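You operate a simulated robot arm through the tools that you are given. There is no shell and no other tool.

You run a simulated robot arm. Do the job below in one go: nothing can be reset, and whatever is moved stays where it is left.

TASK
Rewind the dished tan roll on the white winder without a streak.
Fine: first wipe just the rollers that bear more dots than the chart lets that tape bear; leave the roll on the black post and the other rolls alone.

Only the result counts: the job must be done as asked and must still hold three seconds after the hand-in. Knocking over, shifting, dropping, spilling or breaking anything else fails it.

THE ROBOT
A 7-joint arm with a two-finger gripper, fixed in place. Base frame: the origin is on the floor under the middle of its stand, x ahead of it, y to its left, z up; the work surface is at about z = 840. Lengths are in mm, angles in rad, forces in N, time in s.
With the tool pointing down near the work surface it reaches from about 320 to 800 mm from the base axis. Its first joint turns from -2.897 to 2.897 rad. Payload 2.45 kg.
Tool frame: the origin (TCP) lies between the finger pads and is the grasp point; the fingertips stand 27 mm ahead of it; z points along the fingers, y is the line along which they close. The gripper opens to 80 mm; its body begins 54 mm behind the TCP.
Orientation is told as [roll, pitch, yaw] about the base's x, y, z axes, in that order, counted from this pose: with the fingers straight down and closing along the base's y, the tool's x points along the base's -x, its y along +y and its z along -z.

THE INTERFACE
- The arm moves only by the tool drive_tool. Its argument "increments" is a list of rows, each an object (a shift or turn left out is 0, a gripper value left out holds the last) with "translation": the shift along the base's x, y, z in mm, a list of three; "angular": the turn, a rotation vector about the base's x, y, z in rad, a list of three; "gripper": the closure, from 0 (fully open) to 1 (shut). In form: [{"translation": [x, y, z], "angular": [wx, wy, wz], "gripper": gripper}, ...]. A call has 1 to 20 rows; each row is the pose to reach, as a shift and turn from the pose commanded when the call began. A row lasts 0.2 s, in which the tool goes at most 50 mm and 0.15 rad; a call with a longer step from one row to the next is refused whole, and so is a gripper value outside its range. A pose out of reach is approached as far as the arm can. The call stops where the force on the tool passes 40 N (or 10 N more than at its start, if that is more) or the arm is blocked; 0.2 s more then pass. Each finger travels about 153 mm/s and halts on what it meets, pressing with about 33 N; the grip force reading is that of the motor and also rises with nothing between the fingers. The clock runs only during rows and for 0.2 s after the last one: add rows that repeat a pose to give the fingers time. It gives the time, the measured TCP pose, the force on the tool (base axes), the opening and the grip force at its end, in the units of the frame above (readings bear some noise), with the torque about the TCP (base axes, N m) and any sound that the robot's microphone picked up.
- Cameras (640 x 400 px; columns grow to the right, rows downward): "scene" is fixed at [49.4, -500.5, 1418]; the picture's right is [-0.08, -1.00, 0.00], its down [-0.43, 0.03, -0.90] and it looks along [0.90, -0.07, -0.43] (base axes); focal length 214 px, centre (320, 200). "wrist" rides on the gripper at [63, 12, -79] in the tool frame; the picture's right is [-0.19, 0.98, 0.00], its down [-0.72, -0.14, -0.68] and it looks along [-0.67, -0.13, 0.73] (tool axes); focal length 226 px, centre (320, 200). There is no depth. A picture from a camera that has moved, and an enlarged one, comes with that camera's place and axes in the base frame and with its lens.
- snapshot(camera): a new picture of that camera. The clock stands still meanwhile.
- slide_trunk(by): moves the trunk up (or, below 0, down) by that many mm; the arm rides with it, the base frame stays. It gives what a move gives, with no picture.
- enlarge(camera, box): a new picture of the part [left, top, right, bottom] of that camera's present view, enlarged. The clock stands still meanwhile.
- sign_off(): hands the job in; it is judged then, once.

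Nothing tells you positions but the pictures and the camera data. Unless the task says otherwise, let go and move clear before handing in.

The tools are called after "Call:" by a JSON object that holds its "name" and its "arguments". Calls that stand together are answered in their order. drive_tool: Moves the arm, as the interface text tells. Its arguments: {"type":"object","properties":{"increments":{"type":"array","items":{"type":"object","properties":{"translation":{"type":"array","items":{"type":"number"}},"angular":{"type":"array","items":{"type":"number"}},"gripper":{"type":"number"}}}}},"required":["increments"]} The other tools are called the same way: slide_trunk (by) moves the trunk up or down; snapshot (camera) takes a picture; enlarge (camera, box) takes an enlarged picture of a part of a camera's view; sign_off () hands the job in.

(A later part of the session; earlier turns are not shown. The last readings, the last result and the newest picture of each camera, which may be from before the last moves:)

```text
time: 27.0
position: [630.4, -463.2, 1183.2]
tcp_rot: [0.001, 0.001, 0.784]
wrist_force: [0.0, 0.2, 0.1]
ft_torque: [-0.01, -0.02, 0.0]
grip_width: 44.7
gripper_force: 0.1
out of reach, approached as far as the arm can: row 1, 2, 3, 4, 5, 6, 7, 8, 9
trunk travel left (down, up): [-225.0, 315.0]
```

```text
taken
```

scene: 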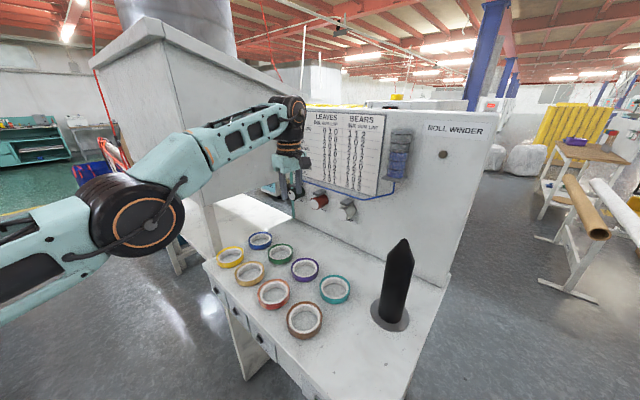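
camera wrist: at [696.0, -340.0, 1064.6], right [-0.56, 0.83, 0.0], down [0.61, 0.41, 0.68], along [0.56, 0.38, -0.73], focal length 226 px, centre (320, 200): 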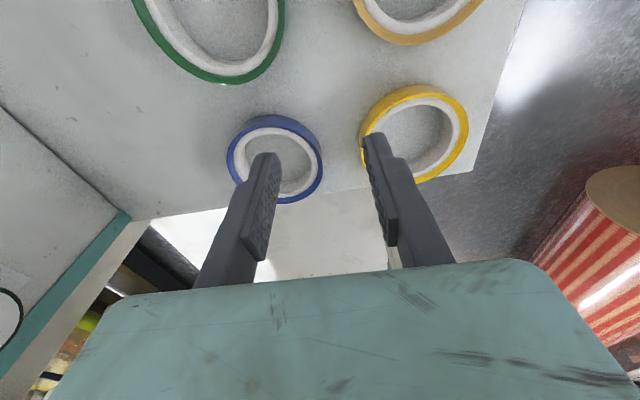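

Call:
{"name": "slide_trunk", "arguments": {"by": 60}}

Call:
{"name": "drive_tool", "arguments": {"increments": [{"translation": [0, 0, 0]}, {"translation": [0, 0, 0]}]}}

```text
time: 28.0
position: [631.1, -461.9, 1243.1]
tcp_rot: [0.001, 0.001, 0.785]
wrist_force: [0.2, -0.4, -1.2]
ft_torque: [-0.03, 0.04, 0.02]
grip_width: 44.9
gripper_force: 0.2
trunk travel left (down, up): [-285.0, 255.0]
```

```text
time: 28.6
position: [629.9, -461.7, 1244.1]
tcp_rot: [0.002, 0.001, 0.785]
wrist_force: [0.5, 1.0, -0.6]
ft_torque: [-0.02, -0.02, -0.01]
grip_width: 44.9
gripper_force: 0.2
trunk travel left (down, up): [-285.0, 255.0]
```

The trunk slide reset the commanded pose to where the arm actually is. I'll now try a gentle pull inward.

Call:
{"name": "drive_tool", "arguments": {"increments": [{"translation": [-12, 9, 0]}, {"translation": [-24, 18, 0]}, {"translation": [-36, 27, 0]}, {"translation": [-48, 36, 0]}]}}

Call:
{"name": "snapshot", "arguments": {"camera": "scene"}}

```text
time: 29.6
position: [627.0, -461.4, 1256.6]
tcp_rot: [0.003, 0.002, 0.787]
wrist_force: [1.1, 1.1, -0.4]
ft_torque: [-0.01, 0.01, -0.02]
grip_width: 45.0
gripper_force: 0.0
out of reach, approached as far as the arm can: row 1, 2, 3, 4
trunk travel left (down, up): [-285.0, 255.0]
```

```text
taken
```

scene: 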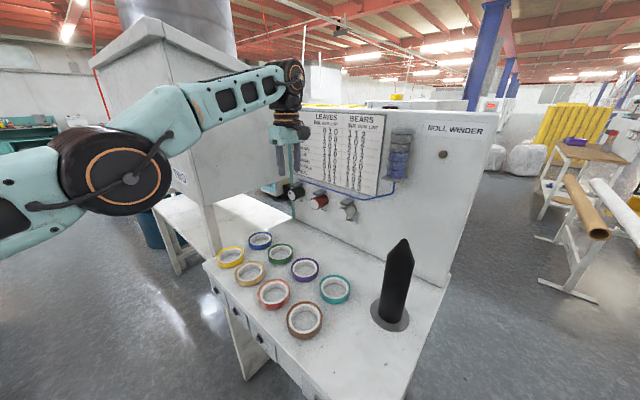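

Call:
{"name": "slide_trunk", "arguments": {"by": 10}}

Call:
{"name": "drive_tool", "arguments": {"increments": [{"translation": [32, -24, 0]}, {"translation": [32, -24, 0]}, {"translation": [0, 0, 0]}, {"translation": [-32, 24, 0]}, {"translation": [-64, 48, 0]}, {"translation": [-96, 72, 0]}]}}

```text
time: 30.2
position: [628.9, -461.2, 1264.8]
tcp_rot: [0.004, -0.001, 0.786]
wrist_force: [-1.0, 0.4, 0.9]
ft_torque: [0.02, 0.01, 0.01]
grip_width: 44.7
gripper_force: 0.1
trunk travel left (down, up): [-295.0, 245.0]
```

```text
time: 31.6
position: [618.0, -454.7, 1300.9]
tcp_rot: [0.003, 0.0, 0.785]
wrist_force: [0.0, 0.2, 0.6]
ft_torque: [0.0, 0.02, 0.03]
grip_width: 44.7
gripper_force: 0.0
out of reach, approached as far as the arm can: row 1, 2, 4, 5, 6
trunk travel left (down, up): [-295.0, 245.0]
```

Call:
{"name": "slide_trunk", "arguments": {"by": 5}}

Call:
{"name": "drive_tool", "arguments": {"increments": [{"translation": [32, -24, 0]}, {"translation": [32, -24, 0]}, {"translation": [32, -24, 0]}]}}

Call:
{"name": "slide_trunk", "arguments": {"by": 5}}

Call:
{"name": "drive_tool", "arguments": {"increments": [{"translation": [-8, 6, 0]}, {"translation": [-16, 12, 0]}, {"translation": [-32, 24, 0]}, {"translation": [-48, 36, 0]}]}}

```text
time: 32.1
position: [618.6, -454.4, 1304.4]
tcp_rot: [0.004, 0.0, 0.786]
wrist_force: [0.4, -0.7, 0.3]
ft_torque: [0.03, 0.03, 0.04]
grip_width: 44.7
gripper_force: 0.0
trunk travel left (down, up): [-300.0, 240.0]
```

```text
time: 32.9
position: [623.6, -457.3, 1294.6]
tcp_rot: [0.004, 0.0, 0.784]
wrist_force: [0.0, 0.2, 0.2]
ft_torque: [-0.01, 0.01, 0.0]
grip_width: 44.6
gripper_force: 0.2
out of reach, approached as far as the arm can: row 1, 2, 3
trunk travel left (down, up): [-300.0, 240.0]
```

```text
time: 33.5
position: [623.0, -457.4, 1299.4]
tcp_rot: [0.005, -0.002, 0.785]
wrist_force: [0.2, -0.4, -0.5]
ft_torque: [-0.01, -0.02, 0.01]
grip_width: 45.0
gripper_force: 0.2
trunk travel left (down, up): [-305.0, 235.0]
```

```text
time: 34.5
position: [616.8, -454.6, 1315.8]
tcp_rot: [0.004, -0.002, 0.786]
wrist_force: [-0.7, 0.4, 1.1]
ft_torque: [0.0, 0.0, 0.0]
grip_width: 44.8
gripper_force: 0.2
out of reach, approached as far as the arm can: row 1, 2, 3, 4
trunk travel left (down, up): [-305.0, 235.0]
```

The data fits the arm sitting exactly at full stretch (a singular pose). Inward commands have an upward component, which keeps it on the wrong side. I'll reset the command and move straight down, which should fold the elbow the right way.

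Call:
{"name": "slide_trunk", "arguments": {"by": 5}}

Call:
{"name": "drive_tool", "arguments": {"increments": [{"translation": [0, 0, -20]}, {"translation": [0, 0, -40]}, {"translation": [0, 0, -60]}, {"translation": [-5, 4, -85]}, {"translation": [-10, 8, -110]}, {"translation": [-20, 15, -135]}]}}

```text
time: 35.0
position: [617.0, -454.6, 1322.1]
tcp_rot: [0.006, 0.001, 0.784]
wrist_force: [0.3, -0.8, 0.2]
ft_torque: [0.02, 0.01, 0.01]
grip_width: 44.8
gripper_force: 0.0
trunk travel left (down, up): [-310.0, 230.0]
```

```text
time: 36.4
position: [639.3, -474.4, 1196.9]
tcp_rot: [0.007, -0.001, 0.786]
wrist_force: [0.0, 0.3, 0.2]
ft_torque: [-0.01, 0.04, 0.0]
grip_width: 44.9
gripper_force: 0.0
out of reach, approached as far as the arm can: row 1, 2, 3, 4, 5, 6
trunk travel left (down, up): [-310.0, 230.0]
```

Call:
{"name": "drive_tool", "arguments": {"increments": [{"translation": [0, 0, -10]}, {"translation": [0, 0, -20]}, {"translation": [0, 0, -30]}, {"translation": [0, 0, -40]}, {"translation": [0, 0, -50]}, {"translation": [0, 0, -60]}, {"translation": [0, 0, -60]}, {"translation": [0, 0, -60]}]}}

```text
time: 38.2
position: [645.1, -476.9, 1140.6]
tcp_rot: [0.008, 0.0, 0.787]
wrist_force: [-0.3, -0.7, -0.2]
ft_torque: [-0.01, -0.01, 0.0]
grip_width: 44.7
gripper_force: 0.1
out of reach, approached as far as the arm can: row 4, 5, 6, 7, 8
trunk travel left (down, up): [-310.0, 230.0]
```

Call:
{"name": "drive_tool", "arguments": {"increments": [{"translation": [0, 0, 40]}, {"translation": [0, 0, 40]}, {"translation": [0, 0, 40]}, {"translation": [0, 0, 40]}, {"translation": [0, 0, 40]}]}}

Call:
{"name": "snapshot", "arguments": {"camera": "scene"}}

```text
time: 39.4
position: [644.1, -476.3, 1178.0]
tcp_rot: [0.003, -0.001, 0.785]
wrist_force: [-0.7, -0.8, -0.2]
ft_torque: [-0.02, -0.01, -0.01]
grip_width: 44.7
gripper_force: 0.0
out of reach, approached as far as the arm can: row 1
trunk travel left (down, up): [-310.0, 230.0]
```

```text
taken
```

scene: 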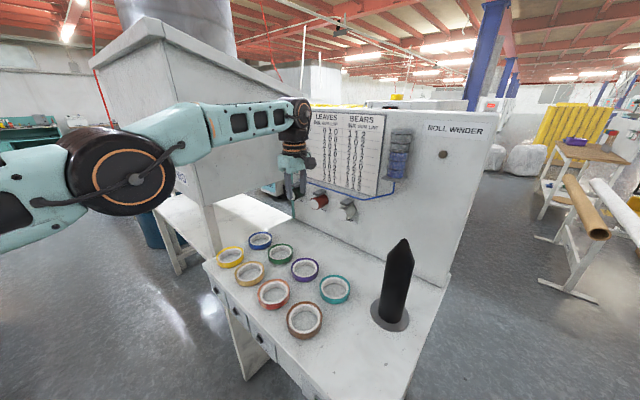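

Call:
{"name": "drive_tool", "arguments": {"increments": [{"translation": [28, -21, 0]}, {"translation": [28, -21, -15]}, {"translation": [24, -18, -40]}, {"translation": [8, -6, -70]}, {"translation": [-16, 12, -90]}, {"translation": [-44, 33, -110]}, {"translation": [-76, 56, -120]}, {"translation": [-112, 83, -120]}]}}

```text
time: 41.2
position: [531.0, -393.8, 1059.7]
tcp_rot: [0.004, -0.002, 0.785]
wrist_force: [0.5, 0.7, 0.4]
ft_torque: [-0.03, 0.02, -0.05]
grip_width: 45.0
gripper_force: 0.2
out of reach, approached as far as the arm can: row 1, 2, 3, 4
trunk travel left (down, up): [-310.0, 230.0]
```

The arm is free again, so I'll stay well inside its reach from now on. I'm moving over the tan roll for a close look.

Call:
{"name": "drive_tool", "arguments": {"increments": [{"translation": [14, 26, -12]}, {"translation": [29, 52, -24]}, {"translation": [43, 79, -36]}, {"translation": [57, 105, -48]}, {"translation": [71, 131, -60]}]}}

Call:
{"name": "snapshot", "arguments": {"camera": "wrist"}}

Call:
{"name": "snapshot", "arguments": {"camera": "scene"}}

```text
time: 42.4
position: [604.3, -264.4, 999.3]
tcp_rot: [0.005, 0.001, 0.785]
wrist_force: [-0.5, -1.0, 0.5]
ft_torque: [0.0, 0.02, 0.02]
grip_width: 45.0
gripper_force: 0.1
trunk travel left (down, up): [-310.0, 230.0]
```

```text
taken
camera wrist: at [549.4, -301.4, 1078.0], right [-0.56, 0.83, 0.0], down [0.61, 0.41, 0.68], along [0.56, 0.38, -0.73], focal length 226 px, centre (320, 200)
```

wrist: 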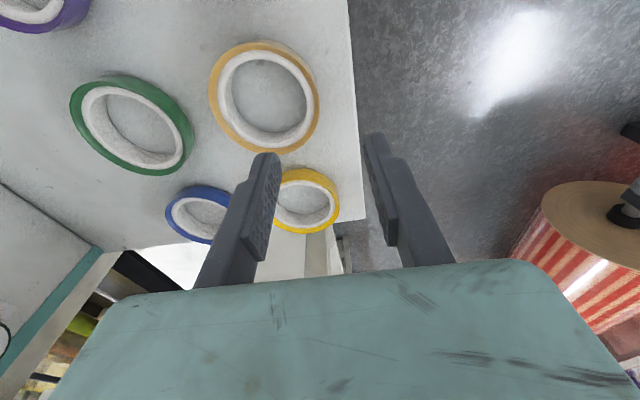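

```text
taken
```

scene: 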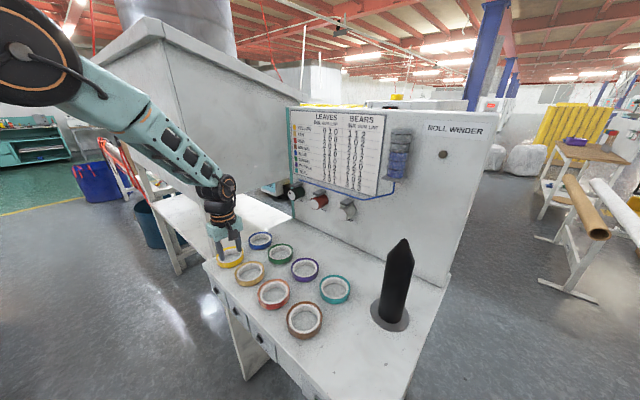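

Call:
{"name": "enlarge", "arguments": {"camera": "wrist", "box": [180, 20, 380, 170]}}

Call:
{"name": "enlarge", "arguments": {"camera": "scene", "box": [210, 240, 290, 300]}}

```text
2.67 times, centred on (280, 95) of wrist
camera zoom: at [549.4, -301.4, 1078.0], right [-0.56, 0.83, 0.0], down [0.61, 0.41, 0.68], along [0.56, 0.38, -0.73], focal length 603 px, centre (427, 480)
```

zoom: 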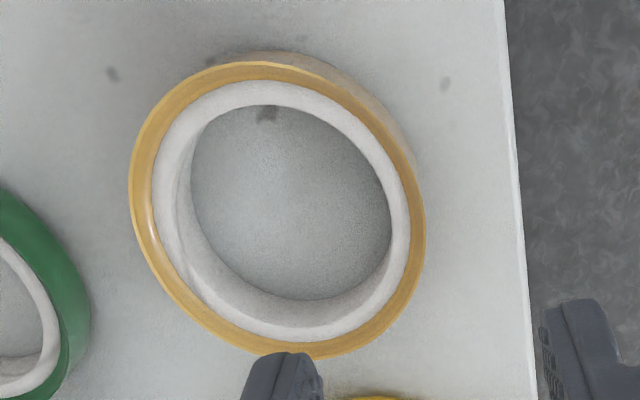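

```text
6.67 times, centred on (250, 270) of scene
camera zoom: at [49.4, -500.5, 1418.0], right [-0.08, -1.0, 0.0], down [-0.43, 0.03, -0.9], along [0.9, -0.07, -0.43], focal length 1430 px, centre (787, -267)
```

zoom: 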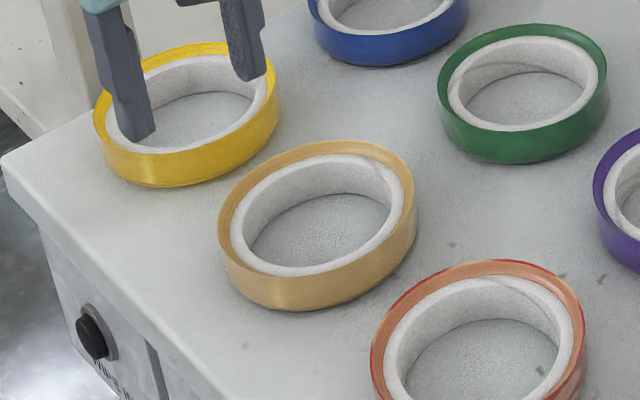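

The tan roll's centre comes out at d≈662, l≈240 in bench axes, about (638, -299), with an outer diameter near 100 and a hole near 76. The fingers are set to straddle its near wall, so I'll descend.

Call:
{"name": "drive_tool", "arguments": {"increments": [{"translation": [1, -1, -35]}, {"translation": [2.4, -3.5, -70]}, {"translation": [2.4, -3.5, -95]}, {"translation": [2.4, -3.5, -110]}, {"translation": [2.4, -3.5, -110]}]}}

Call:
{"name": "snapshot", "arguments": {"camera": "wrist"}}

Call:
{"name": "enlarge", "arguments": {"camera": "scene", "box": [200, 220, 300, 300]}}

```text
time: 43.6
position: [606.1, -266.1, 889.8]
tcp_rot: [0.006, 0.003, 0.786]
wrist_force: [0.2, 0.2, 0.2]
ft_torque: [0.02, -0.01, -0.01]
grip_width: 44.6
gripper_force: 0.0
trunk travel left (down, up): [-310.0, 230.0]
```

```text
taken
camera wrist: at [551.6, -302.6, 967.5], right [-0.56, 0.83, 0.0], down [0.61, 0.41, 0.68], along [0.56, 0.38, -0.73], focal length 226 px, centre (320, 200)
```

wrist: 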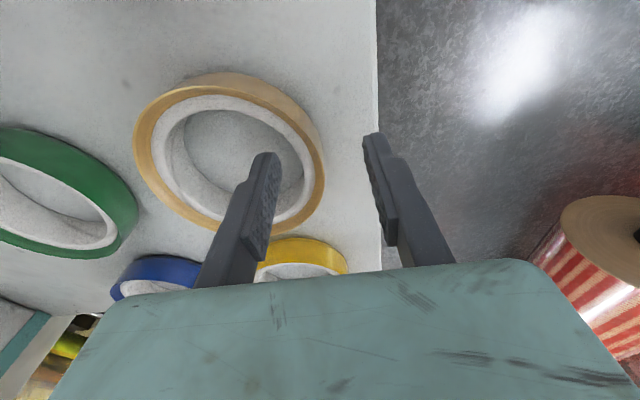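

```text
5.00 times, centred on (250, 260) of scene
camera zoom: at [49.4, -500.5, 1418.0], right [-0.08, -1.0, 0.0], down [-0.43, 0.03, -0.9], along [0.9, -0.07, -0.43], focal length 1072 px, centre (670, -100)
```

zoom: 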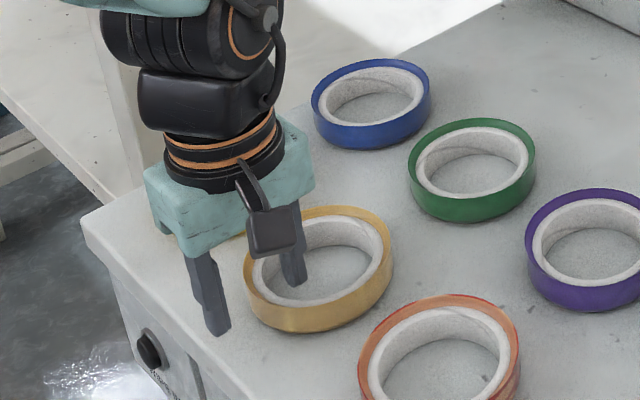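

Call:
{"name": "drive_tool", "arguments": {"increments": [{"translation": [1, -1, -8]}, {"translation": [1, -1, -14]}, {"translation": [1, -1, -18]}, {"translation": [1, -1, -18]}]}}

Call:
{"name": "snapshot", "arguments": {"camera": "wrist"}}

Call:
{"name": "enlarge", "arguments": {"camera": "scene", "box": [200, 220, 300, 300]}}

```text
time: 44.6
position: [607.9, -267.3, 870.7]
tcp_rot: [0.004, 0.0, 0.785]
wrist_force: [-0.1, -0.7, 0.9]
ft_torque: [0.0, 0.02, 0.02]
grip_width: 45.0
gripper_force: 0.0
trunk travel left (down, up): [-310.0, 230.0]
```

```text
taken
camera wrist: at [553.6, -303.7, 949.6], right [-0.56, 0.83, 0.0], down [0.61, 0.41, 0.68], along [0.56, 0.38, -0.73], focal length 226 px, centre (320, 200)
```

wrist: 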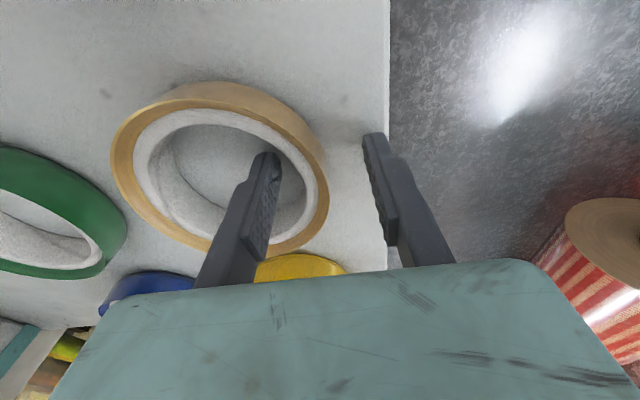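

```text
5.00 times, centred on (250, 260) of scene
camera zoom: at [49.4, -500.5, 1418.0], right [-0.08, -1.0, 0.0], down [-0.43, 0.03, -0.9], along [0.9, -0.07, -0.43], focal length 1072 px, centre (670, -100)
```

zoom: 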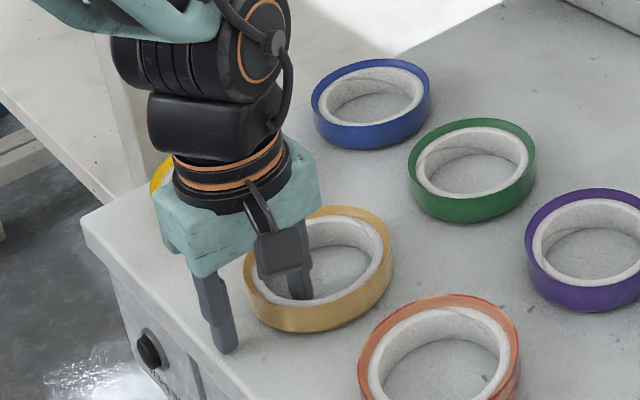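

Call:
{"name": "drive_tool", "arguments": {"increments": [{"translation": [0, 0, 0], "gripper": 0.7}, {"translation": [0, 0, 0], "gripper": 1}, {"translation": [0, 0, 0], "gripper": 1}, {"translation": [0, 0, 0], "gripper": 1}]}}

Call:
{"name": "snapshot", "arguments": {"camera": "wrist"}}

Call:
{"name": "enlarge", "arguments": {"camera": "scene", "box": [200, 220, 300, 300]}}

```text
time: 45.6
position: [606.9, -266.2, 870.9]
tcp_rot: [0.004, 0.0, 0.786]
wrist_force: [0.1, 0.4, -0.2]
ft_torque: [0.03, 0.04, 0.02]
grip_width: 11.6
gripper_force: 33.1
trunk travel left (down, up): [-310.0, 230.0]
```

```text
taken
camera wrist: at [553.4, -303.6, 949.5], right [-0.56, 0.83, 0.0], down [0.61, 0.41, 0.68], along [0.56, 0.38, -0.73], focal length 226 px, centre (320, 200)
```

wrist: 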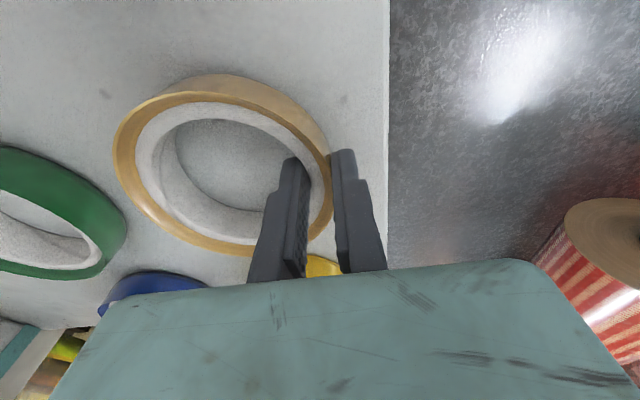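

```text
5.00 times, centred on (250, 260) of scene
camera zoom: at [49.4, -500.5, 1418.0], right [-0.08, -1.0, 0.0], down [-0.43, 0.03, -0.9], along [0.9, -0.07, -0.43], focal length 1072 px, centre (670, -100)
```

zoom: 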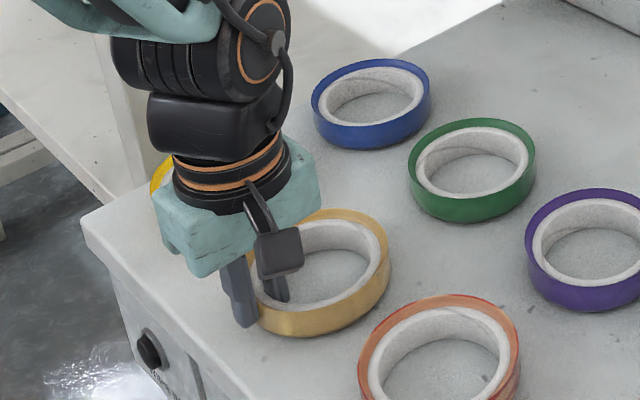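

The roll is gripped with the fingers 11.6 mm apart. Now I'll lift it straight up, high enough to clear the post tip.

Call:
{"name": "drive_tool", "arguments": {"increments": [{"translation": [0, 0, 10]}, {"translation": [0, 0, 30]}, {"translation": [0, 0, 60]}, {"translation": [0, 0, 100]}, {"translation": [0, 0, 145]}, {"translation": [0, 0, 190]}, {"translation": [0, 0, 235]}, {"translation": [0, 0, 280]}, {"translation": [0, 0, 320]}]}}

Call:
{"name": "snapshot", "arguments": {"camera": "wrist"}}

Call:
{"name": "snapshot", "arguments": {"camera": "scene"}}

```text
time: 47.6
position: [609.4, -266.4, 1192.8]
tcp_rot: [0.006, 0.001, 0.788]
wrist_force: [0.1, -0.5, 0.0]
ft_torque: [0.03, 0.02, -0.01]
grip_width: 11.7
gripper_force: 32.9
trunk travel left (down, up): [-310.0, 230.0]
```

```text
taken
camera wrist: at [554.9, -302.8, 1271.2], right [-0.56, 0.83, 0.0], down [0.61, 0.41, 0.68], along [0.56, 0.38, -0.73], focal length 226 px, centre (320, 200)
```

wrist: 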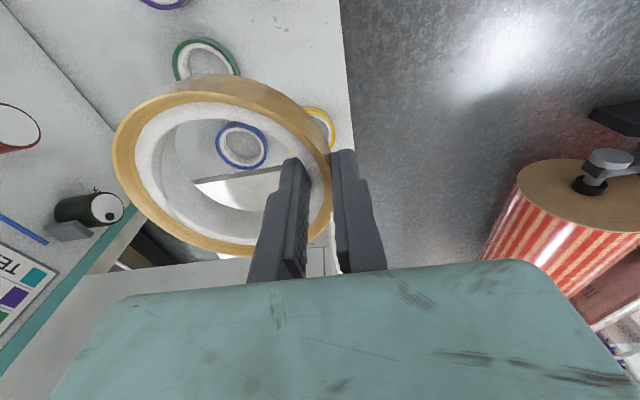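

```text
taken
```

scene: 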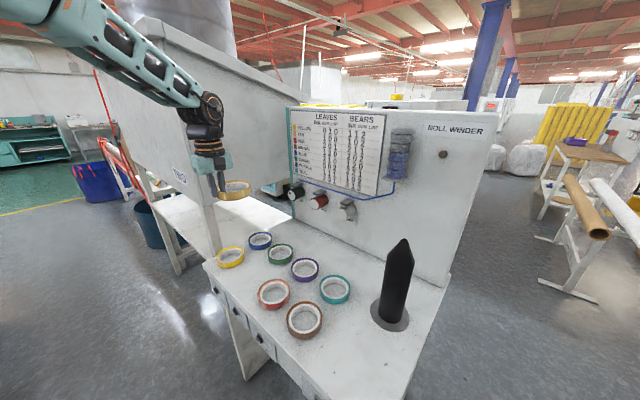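

Call:
{"name": "drive_tool", "arguments": {"increments": [{"translation": [-22, -36, 0], "angular": [0, 0, -0.023]}, {"translation": [-44, -73, 0], "angular": [0, 0, -0.047]}, {"translation": [-66, -109, 0], "angular": [0, 0, -0.07]}, {"translation": [-88, -146, 0], "angular": [0, 0, -0.094]}, {"translation": [-110, -182, 0], "angular": [0, 0, -0.117]}, {"translation": [-132, -218, 0], "angular": [0, 0, -0.14]}, {"translation": [-154, -255, 0], "angular": [0, 0, -0.164]}, {"translation": [-176, -291, 0], "angular": [0, 0, -0.187]}, {"translation": [-198, -328, 0], "angular": [0, 0, -0.21]}, {"translation": [-220, -364, 0], "angular": [0, 0, -0.234]}]}}

Call:
{"name": "snapshot", "arguments": {"camera": "wrist"}}

Call:
{"name": "snapshot", "arguments": {"camera": "scene"}}

```text
time: 49.8
position: [386.8, -631.5, 1190.3]
tcp_rot: [0.006, 0.002, 0.552]
wrist_force: [0.7, -0.1, 0.0]
ft_torque: [0.06, 0.02, 0.03]
grip_width: 11.7
gripper_force: 32.5
trunk travel left (down, up): [-310.0, 230.0]
```

```text
taken
camera wrist: at [326.0, -655.9, 1268.1], right [-0.35, 0.94, 0.01], down [0.69, 0.25, 0.68], along [0.64, 0.24, -0.73], focal length 226 px, centre (320, 200)
```

wrist: 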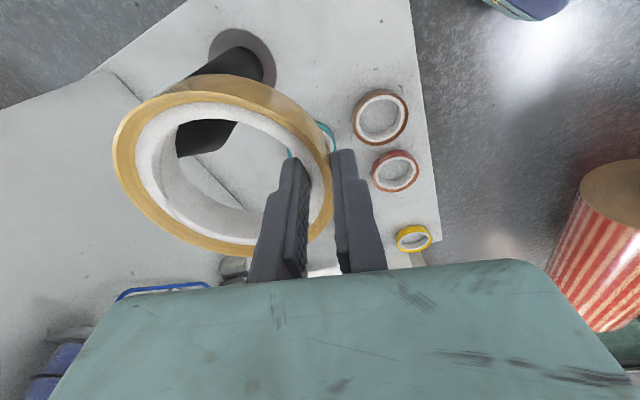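

```text
taken
```

scene: 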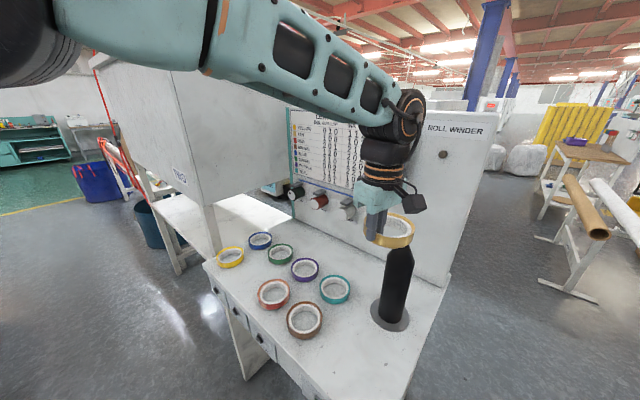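

The roll is held level close to the post. I'll tilt the tool slightly outward to gain reach, then move the hole over the post tip while still above it.

Call:
{"name": "drive_tool", "arguments": {"increments": [{"translation": [0, 0, 0], "angular": [-0.0625, -0.0384, 0]}, {"translation": [0, 0, 0], "angular": [-0.125, -0.0769, 0]}, {"translation": [0, 0, 0], "angular": [-0.1874, -0.1153, 0]}, {"translation": [12, -17, 0], "angular": [-0.1874, -0.1153, 0]}, {"translation": [24, -35, 0], "angular": [-0.1874, -0.1153, 0]}, {"translation": [36, -52, 0], "angular": [-0.1874, -0.1153, 0]}, {"translation": [48, -70, 0], "angular": [-0.1874, -0.1153, 0]}, {"translation": [48, -70, 0], "angular": [-0.1874, -0.1153, 0]}]}}

Call:
{"name": "snapshot", "arguments": {"camera": "wrist"}}

Call:
{"name": "snapshot", "arguments": {"camera": "scene"}}

Call:
{"name": "enlarge", "arguments": {"camera": "scene", "box": [350, 180, 450, 280]}}

Call:
{"name": "enlarge", "arguments": {"camera": "wrist", "box": [100, 50, 360, 280]}}

```text
time: 51.6
position: [438.1, -700.9, 1192.0]
tcp_rot: [-0.215, -0.001, 0.552]
wrist_force: [-0.1, -0.1, -0.9]
ft_torque: [0.02, -0.03, 0.0]
grip_width: 11.7
gripper_force: 33.0
trunk travel left (down, up): [-310.0, 230.0]
```

```text
taken
camera wrist: at [367.7, -710.0, 1265.2], right [-0.34, 0.92, -0.21], down [0.61, 0.38, 0.7], along [0.72, 0.11, -0.69], focal length 226 px, centre (320, 200)
```

wrist: 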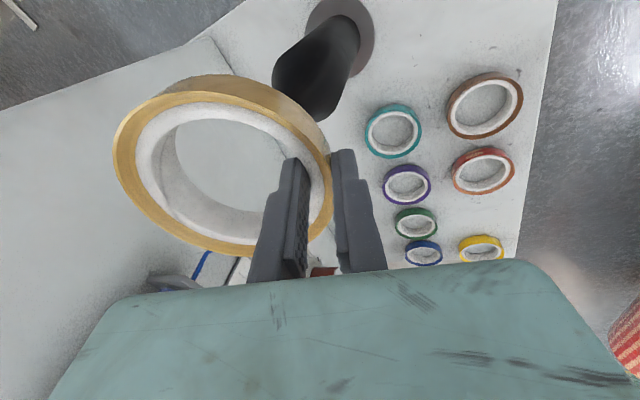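

```text
taken
```

scene: 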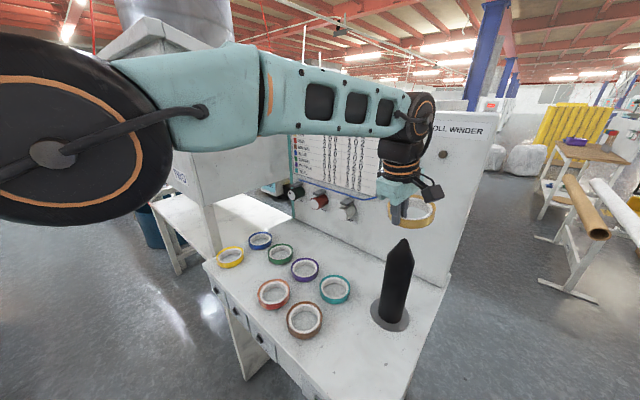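

```text
4.00 times, centred on (400, 230) of scene
camera zoom: at [49.4, -500.5, 1418.0], right [-0.08, -1.0, 0.0], down [-0.43, 0.03, -0.9], along [0.9, -0.07, -0.43], focal length 858 px, centre (0, 80)
```

zoom: 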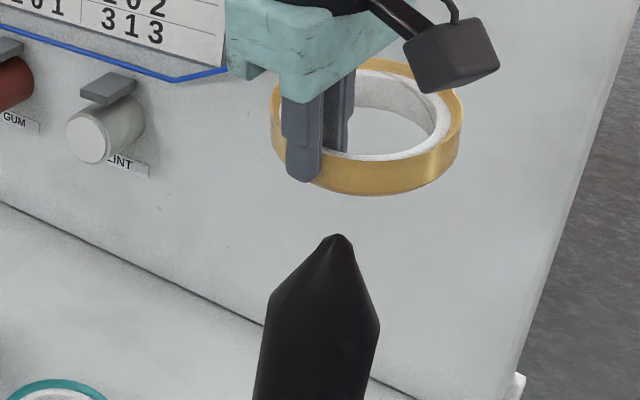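

```text
1.74 times, centred on (230, 165) of wrist
camera zoom: at [367.7, -710.0, 1265.2], right [-0.34, 0.92, -0.21], down [0.61, 0.38, 0.7], along [0.72, 0.11, -0.69], focal length 393 px, centre (476, 261)
```

zoom: 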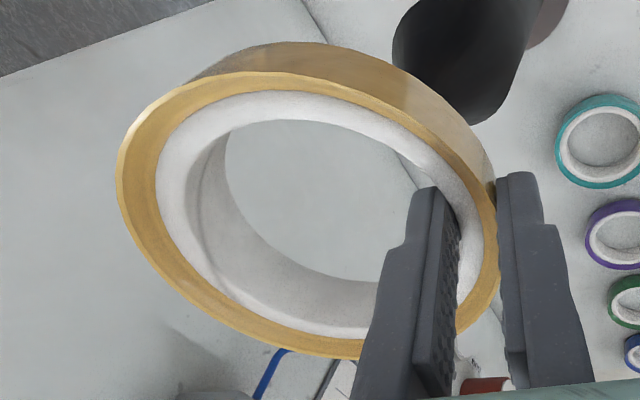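

Call:
{"name": "enlarge", "arguments": {"camera": "wrist", "box": [255, 0, 385, 130]}}

Call:
{"name": "enlarge", "arguments": {"camera": "scene", "box": [375, 225, 425, 275]}}

```text
3.08 times, centred on (320, 65) of wrist
camera zoom: at [367.7, -710.0, 1265.2], right [-0.34, 0.92, -0.21], down [0.61, 0.38, 0.7], along [0.72, 0.11, -0.69], focal length 696 px, centre (320, 615)
```

zoom: 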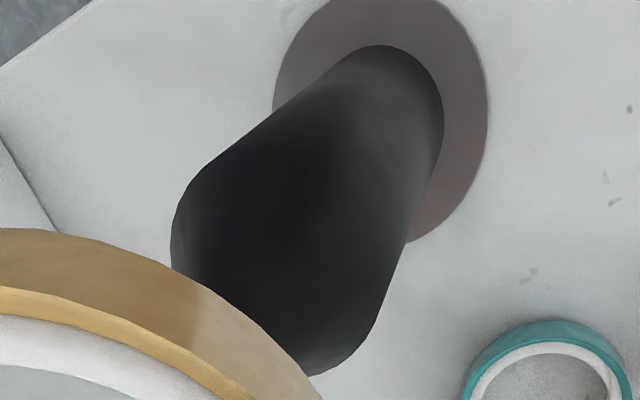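

```text
8.00 times, centred on (400, 250) of scene
camera zoom: at [49.4, -500.5, 1418.0], right [-0.08, -1.0, 0.0], down [-0.43, 0.03, -0.9], along [0.9, -0.07, -0.43], focal length 1716 px, centre (-320, -200)
```

zoom: 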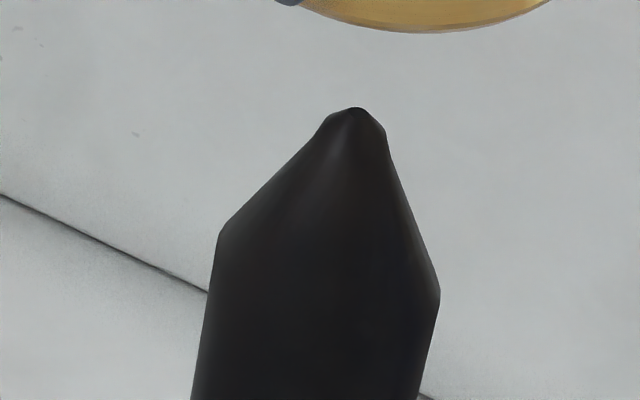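

The hole sits roughly above the post but about 8 mm off. I'll correct that, reduce the tilt a little, and lower partway to check the alignment.

Call:
{"name": "drive_tool", "arguments": {"increments": [{"translation": [-3, 2, 0], "angular": [0.03, 0.018, 0]}, {"translation": [-6.6, 3.6, 0], "angular": [0.0596, 0.0367, 0]}, {"translation": [-6.6, 3.6, -10], "angular": [0.0596, 0.0367, 0]}, {"translation": [-6.6, 3.6, -20], "angular": [0.0596, 0.0367, 0]}, {"translation": [-6.6, 3.6, -30], "angular": [0.0596, 0.0367, 0]}, {"translation": [-6.6, 3.6, -30], "angular": [0.0596, 0.0367, 0]}]}}

Call:
{"name": "enlarge", "arguments": {"camera": "scene", "box": [350, 180, 450, 280]}}

Call:
{"name": "enlarge", "arguments": {"camera": "wrist", "box": [100, 50, 360, 280]}}

```text
time: 53.0
position: [429.8, -698.7, 1161.7]
tcp_rot: [-0.144, 0.001, 0.552]
wrist_force: [0.2, 0.4, -0.8]
ft_torque: [0.01, 0.01, -0.01]
grip_width: 11.9
gripper_force: 33.5
trunk travel left (down, up): [-310.0, 230.0]
```

```text
4.00 times, centred on (400, 230) of scene
camera zoom: at [49.4, -500.5, 1418.0], right [-0.08, -1.0, 0.0], down [-0.43, 0.03, -0.9], along [0.9, -0.07, -0.43], focal length 858 px, centre (0, 80)
```

zoom: 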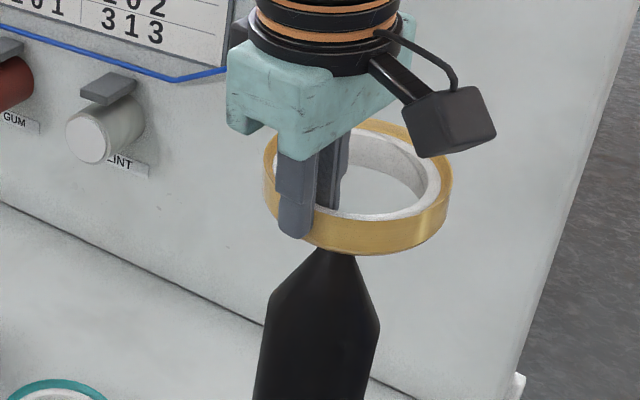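

```text
1.74 times, centred on (230, 165) of wrist
camera zoom: at [361.6, -711.6, 1236.9], right [-0.34, 0.93, -0.14], down [0.63, 0.34, 0.69], along [0.69, 0.15, -0.71], focal length 393 px, centre (476, 261)
```

zoom: 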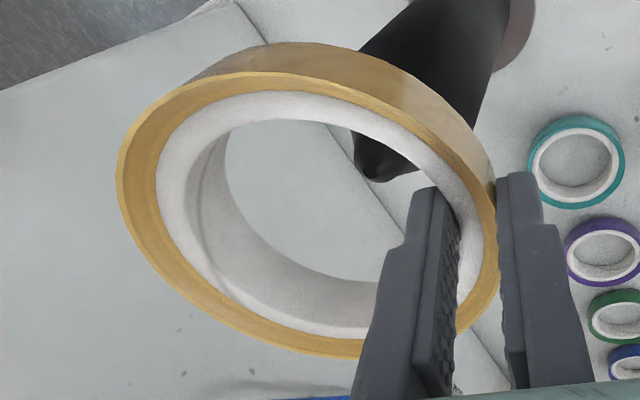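

The post tip is now visible inside the hole, within about 4 mm of centre. I'll lower the roll around the cone.

Call:
{"name": "drive_tool", "arguments": {"increments": [{"translation": [1.5, 0, -10]}, {"translation": [3, 0.5, -20]}, {"translation": [3, 0.5, -28]}, {"translation": [3, 0.5, -36]}, {"translation": [3, 0.5, -42]}, {"translation": [3, 0.5, -42]}]}}

Call:
{"name": "enlarge", "arguments": {"camera": "scene", "box": [350, 180, 450, 280]}}

Call:
{"name": "enlarge", "arguments": {"camera": "wrist", "box": [100, 50, 360, 280]}}

```text
time: 54.4
position: [431.8, -697.6, 1119.0]
tcp_rot: [-0.144, 0.0, 0.551]
wrist_force: [0.3, -0.5, 0.0]
ft_torque: [0.02, 0.05, 0.02]
grip_width: 11.8
gripper_force: 33.4
trunk travel left (down, up): [-310.0, 230.0]
```

```text
4.00 times, centred on (400, 230) of scene
camera zoom: at [49.4, -500.5, 1418.0], right [-0.08, -1.0, 0.0], down [-0.43, 0.03, -0.9], along [0.9, -0.07, -0.43], focal length 858 px, centre (0, 80)
```

zoom: 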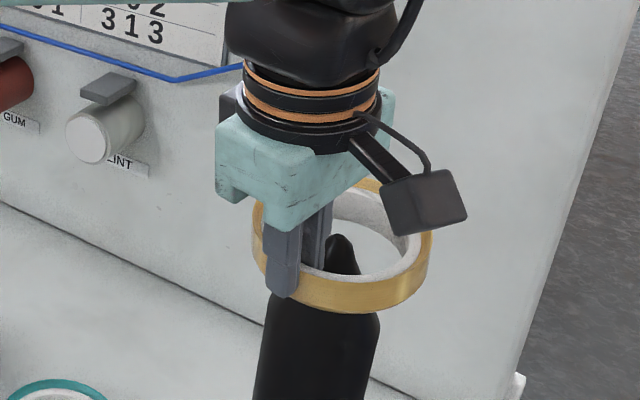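

```text
1.74 times, centred on (230, 165) of wrist
camera zoom: at [364.9, -711.5, 1194.4], right [-0.34, 0.93, -0.14], down [0.63, 0.34, 0.69], along [0.69, 0.15, -0.71], focal length 393 px, centre (476, 261)
```

zoom: 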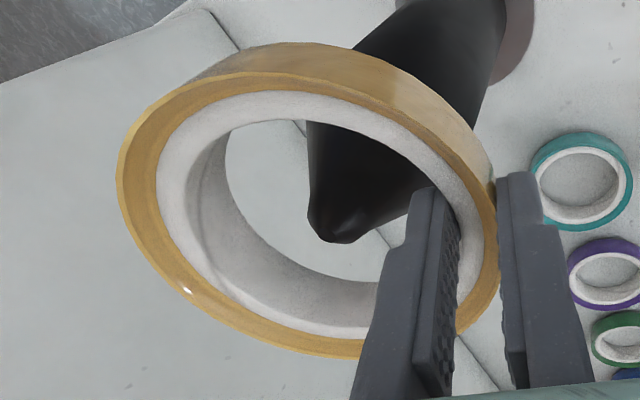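

The tip is centred in the hole. I'll open the fingers slightly so the roll slides down the post.

Call:
{"name": "drive_tool", "arguments": {"increments": [{"translation": [0, 0, -3]}, {"translation": [0, 0, -3], "gripper": 0.72}, {"translation": [0, 0, -3], "gripper": 0.72}, {"translation": [0, 0, -3], "gripper": 0.72}]}}

Call:
{"name": "enlarge", "arguments": {"camera": "scene", "box": [340, 180, 460, 350]}}

Call:
{"name": "snapshot", "arguments": {"camera": "wrist"}}

```text
time: 55.4
position: [432.5, -698.3, 1114.8]
tcp_rot: [-0.145, 0.0, 0.553]
wrist_force: [-0.6, 0.4, 1.0]
ft_torque: [0.01, 0.02, 0.01]
grip_width: 22.2
gripper_force: 0.1
trunk travel left (down, up): [-310.0, 230.0]
```

```text
2.35 times, centred on (400, 265) of scene
camera zoom: at [49.4, -500.5, 1418.0], right [-0.08, -1.0, 0.0], down [-0.43, 0.03, -0.9], along [0.9, -0.07, -0.43], focal length 505 px, centre (132, 47)
```

zoom: 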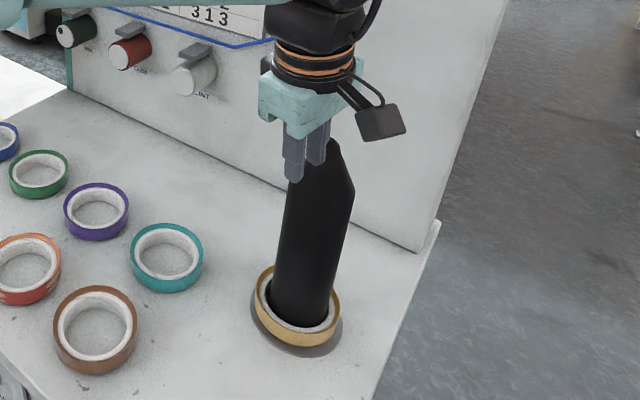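

```text
taken
camera wrist: at [364.3, -711.6, 1191.6], right [-0.34, 0.93, -0.14], down [0.63, 0.34, 0.69], along [0.69, 0.15, -0.71], focal length 226 px, centre (320, 200)
```

wrist: 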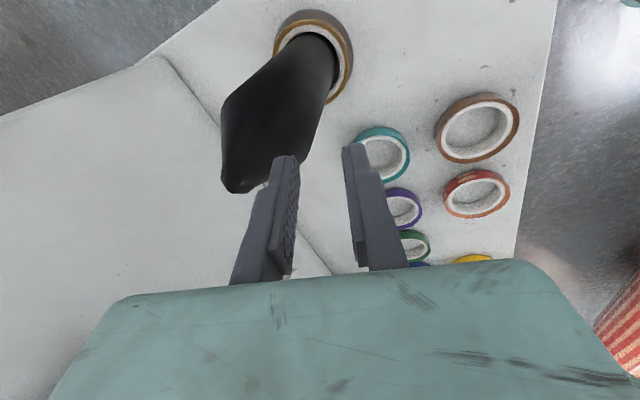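

The roll slid down and sits on the disc at the base of the post. I'll back the arm away from the post and straighten the tool.

Call:
{"name": "drive_tool", "arguments": {"increments": [{"translation": [-10, 16, 0]}, {"translation": [-26, 42, 5]}, {"translation": [-42, 68, 15], "angular": [0.06, 0.037, 0]}, {"translation": [-60, 98, 25], "angular": [0.128, 0.0786, 0]}]}}

Call:
{"name": "drive_tool", "arguments": {"increments": [{"translation": [-17, 18, 0], "angular": [0, 0, -0.133], "gripper": 1}, {"translation": [-34, 36, 0], "angular": [0, 0, -0.267], "gripper": 1}, {"translation": [-51, 54, -10], "angular": [0, 0, -0.4], "gripper": 1}, {"translation": [-68, 72, -20], "angular": [0, 0, -0.535], "gripper": 1}, {"translation": [-85, 90, -40], "angular": [0, 0, -0.668], "gripper": 1}, {"translation": [-102, 109, -60], "angular": [0, 0, -0.8], "gripper": 1}, {"translation": [-119, 127, -80], "angular": [0, 0, -0.935], "gripper": 1}, {"translation": [-136, 145, -100], "angular": [0, 0, -1.07], "gripper": 1}, {"translation": [-153, 163, -120], "angular": [0, 0, -1.2], "gripper": 1}, {"translation": [-169, 181, -140], "angular": [0, 0, -1.3366], "gripper": 1}]}}

Call:
{"name": "snapshot", "arguments": {"camera": "scene"}}

Call:
{"name": "enlarge", "arguments": {"camera": "scene", "box": [350, 230, 430, 350]}}

```text
time: 56.4
position: [371.0, -600.4, 1140.5]
tcp_rot: [0.004, 0.0, 0.552]
wrist_force: [0.0, 0.2, 0.2]
ft_torque: [-0.01, -0.01, -0.01]
grip_width: 22.4
gripper_force: 0.1
trunk travel left (down, up): [-310.0, 230.0]
```

```text
time: 58.6
position: [203.5, -418.1, 1002.3]
tcp_rot: [0.005, 0.0, -0.786]
wrist_force: [-0.1, -0.4, 0.4]
ft_torque: [-0.01, 0.01, 0.01]
grip_width: 0.0
gripper_force: 29.6
trunk travel left (down, up): [-310.0, 230.0]
```

```text
taken
```

scene: 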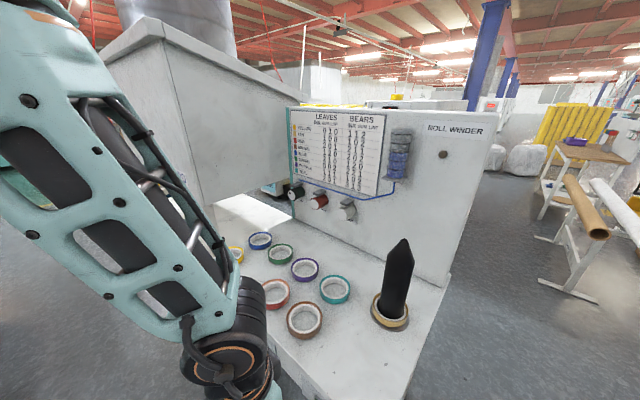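

```text
3.33 times, centred on (390, 290) of scene
camera zoom: at [49.4, -500.5, 1418.0], right [-0.08, -1.0, 0.0], down [-0.43, 0.03, -0.9], along [0.9, -0.07, -0.43], focal length 715 px, centre (87, -100)
```

zoom: 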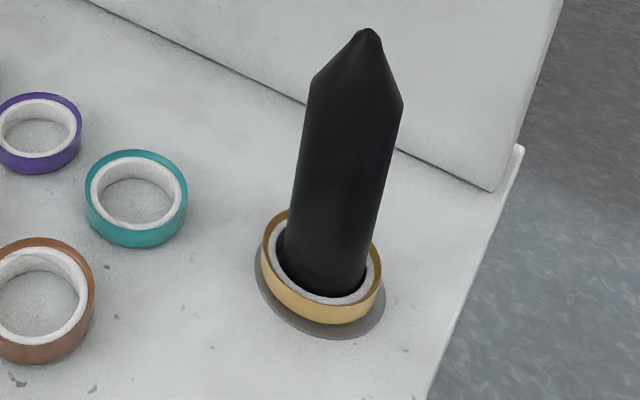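

The roll is seated flat on the disc. I'll return the trunk to its earlier height, tilt the closed fingers towards the panel and look for the REWIND button.

Call:
{"name": "slide_trunk", "arguments": {"by": -85}}

Call:
{"name": "drive_tool", "arguments": {"increments": [{"translation": [0, 0, 0], "angular": [-0.1, -0.1, 0]}, {"translation": [0, 0, 0], "angular": [-0.2, -0.2, 0]}, {"translation": [0, 0, 0], "angular": [-0.3, -0.3, 0]}, {"translation": [0, 0, 0], "angular": [-0.4, -0.4, 0]}, {"translation": [0, 0, 0], "angular": [-0.5, -0.5, 0]}, {"translation": [0, 0, 0], "angular": [-0.58, -0.58, 0]}, {"translation": [0, 0, 0], "angular": [-0.6364, -0.6364, 0]}]}}

Call:
{"name": "snapshot", "arguments": {"camera": "wrist"}}

```text
time: 59.8
position: [202.8, -417.7, 917.1]
tcp_rot: [0.004, -0.001, -0.785]
wrist_force: [0.7, 0.2, -0.1]
ft_torque: [0.03, -0.01, -0.02]
grip_width: 0.0
gripper_force: 29.4
trunk travel left (down, up): [-225.0, 315.0]
```

```text
time: 61.4
position: [203.0, -417.7, 917.1]
tcp_rot: [0.005, -0.899, -0.786]
wrist_force: [-0.3, -0.2, 0.7]
ft_torque: [0.0, 0.0, 0.01]
grip_width: 0.1
gripper_force: 30.0
trunk travel left (down, up): [-225.0, 315.0]
```

```text
taken
camera wrist: at [138.9, -337.4, 915.7], right [0.78, 0.61, 0.15], down [-0.16, -0.04, 0.99], along [0.61, -0.79, 0.07], focal length 226 px, centre (320, 200)
```

wrist: 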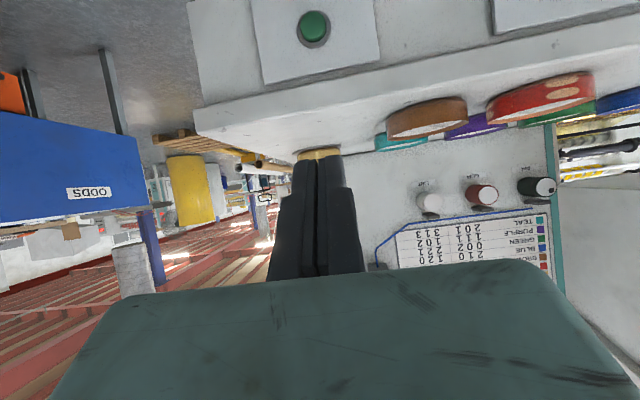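

Call:
{"name": "drive_tool", "arguments": {"increments": [{"translation": [0, 0, -42]}, {"translation": [10, -10, -84]}, {"translation": [25, -25, -120]}, {"translation": [42, -42, -150]}, {"translation": [57, -57, -150]}, {"translation": [57, -57, -150]}]}}

Call:
{"name": "snapshot", "arguments": {"camera": "wrist"}}

Call:
{"name": "snapshot", "arguments": {"camera": "scene"}}

```text
time: 62.8
position: [260.2, -475.5, 766.1]
tcp_rot: [0.004, -0.897, -0.783]
wrist_force: [-0.8, -0.3, -1.0]
ft_torque: [-0.01, 0.02, -0.01]
grip_width: 0.0
gripper_force: 29.7
trunk travel left (down, up): [-225.0, 315.0]
```

```text
taken
camera wrist: at [195.7, -396.5, 764.0], right [0.78, 0.61, 0.15], down [-0.16, -0.04, 0.99], along [0.61, -0.79, 0.07], focal length 226 px, centre (320, 200)
```

wrist: 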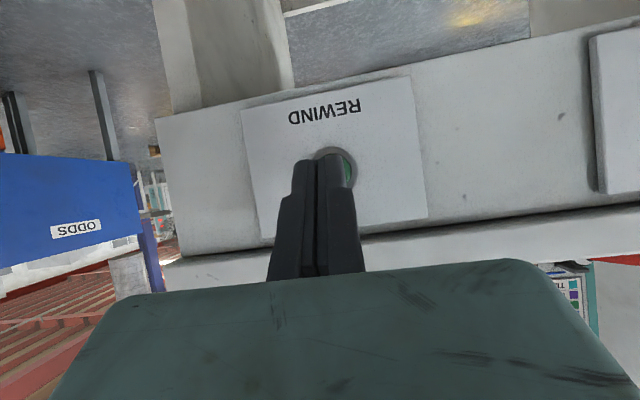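

```text
taken
```

scene: 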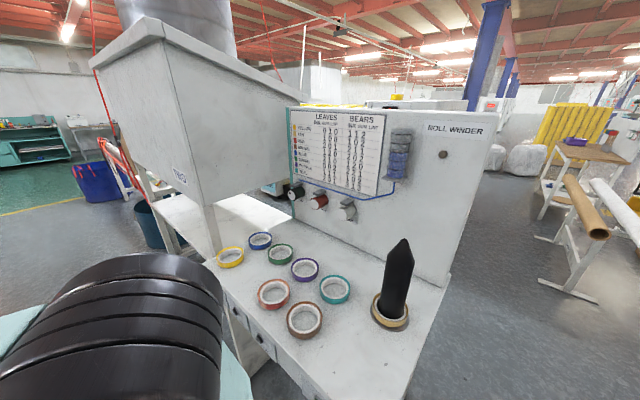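

Call:
{"name": "drive_tool", "arguments": {"increments": [{"translation": [12, -8, 0]}, {"translation": [20.5, -14.9, 0]}, {"translation": [25.4, -19.8, 0]}, {"translation": [27.5, -21.9, 0]}, {"translation": [29, -23.4, 0]}, {"translation": [30.4, -24.8, 0]}, {"translation": [31.8, -26.2, 0]}]}}

Call:
{"name": "snapshot", "arguments": {"camera": "scene"}}

Call:
{"name": "enlarge", "arguments": {"camera": "scene", "box": [350, 230, 430, 350]}}

Call:
{"name": "enlarge", "arguments": {"camera": "scene", "box": [275, 90, 455, 230]}}

```text
time: 64.4
position: [291.8, -501.9, 765.8]
tcp_rot: [0.006, -0.9, -0.786]
wrist_force: [-1.9, 0.6, 0.5]
ft_torque: [-0.01, 0.03, -0.06]
grip_width: 5.9
gripper_force: 29.6
trunk travel left (down, up): [-225.0, 315.0]
heard: click
```

```text
taken
```

scene: 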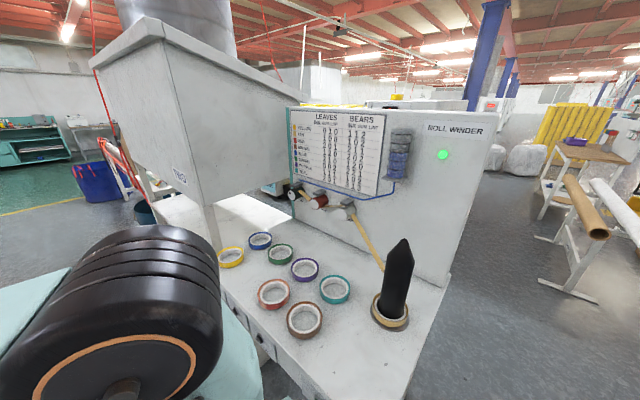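

```text
3.33 times, centred on (390, 290) of scene
camera zoom: at [49.4, -500.5, 1418.0], right [-0.08, -1.0, 0.0], down [-0.43, 0.03, -0.9], along [0.9, -0.07, -0.43], focal length 715 px, centre (87, -100)
```

zoom: 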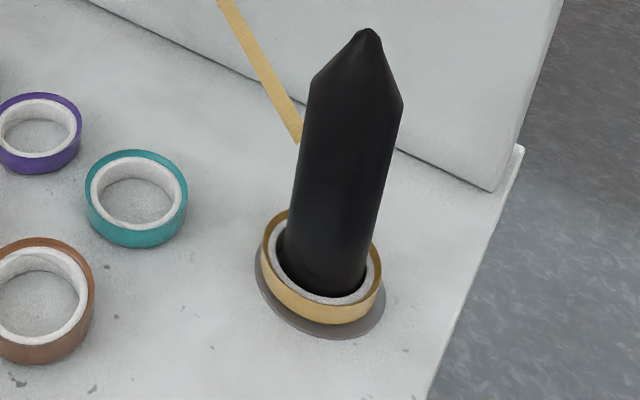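

```text
2.86 times, centred on (365, 160) of scene
camera zoom: at [49.4, -500.5, 1418.0], right [-0.08, -1.0, 0.0], down [-0.43, 0.03, -0.9], along [0.9, -0.07, -0.43], focal length 613 px, centre (191, 314)
```

zoom: 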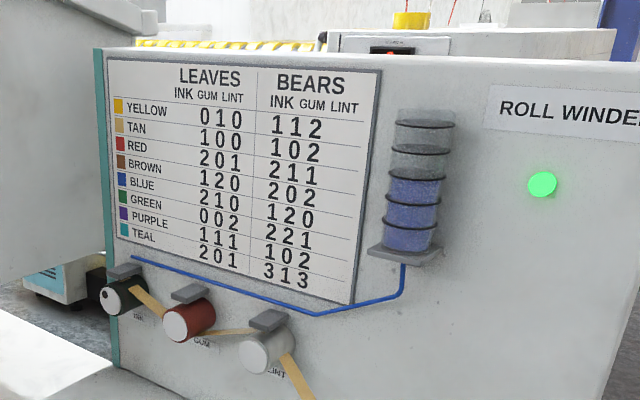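

The rewind has started: the lamp is green and tape is running over the rollers. I'll back off the button and let it finish.

Call:
{"name": "drive_tool", "arguments": {"increments": [{"translation": [-14, 14, 0]}, {"translation": [-35, 35, 0]}, {"translation": [-60, 60, 0]}, {"translation": [-60, 60, 0]}, {"translation": [-60, 60, 0]}, {"translation": [-60, 60, 0]}, {"translation": [-60, 60, 0]}, {"translation": [-60, 60, 0]}]}}

Call:
{"name": "snapshot", "arguments": {"camera": "scene"}}

Call:
{"name": "enlarge", "arguments": {"camera": "scene", "box": [275, 90, 455, 230]}}

```text
time: 66.2
position: [231.3, -441.0, 768.7]
tcp_rot: [0.005, -0.9, -0.784]
wrist_force: [0.3, -0.1, 0.5]
ft_torque: [0.0, 0.0, 0.04]
grip_width: 0.1
gripper_force: 29.4
trunk travel left (down, up): [-225.0, 315.0]
```

```text
taken
```

scene: 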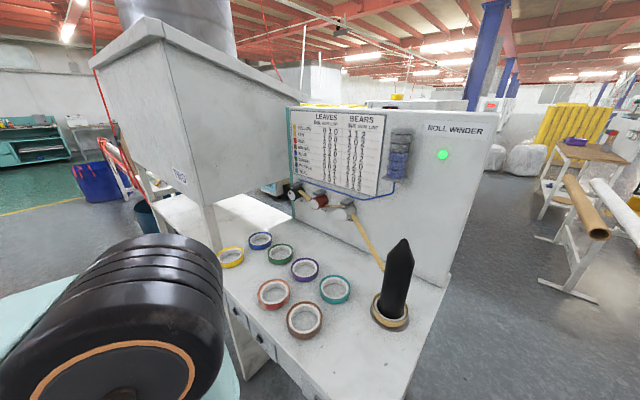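

```text
2.86 times, centred on (365, 160) of scene
camera zoom: at [49.4, -500.5, 1418.0], right [-0.08, -1.0, 0.0], down [-0.43, 0.03, -0.9], along [0.9, -0.07, -0.43], focal length 613 px, centre (191, 314)
```

zoom: 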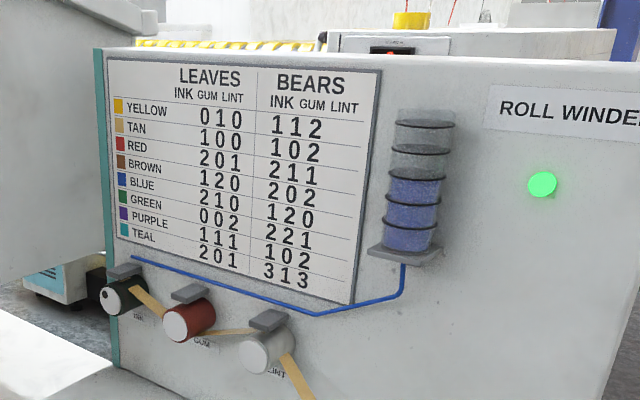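

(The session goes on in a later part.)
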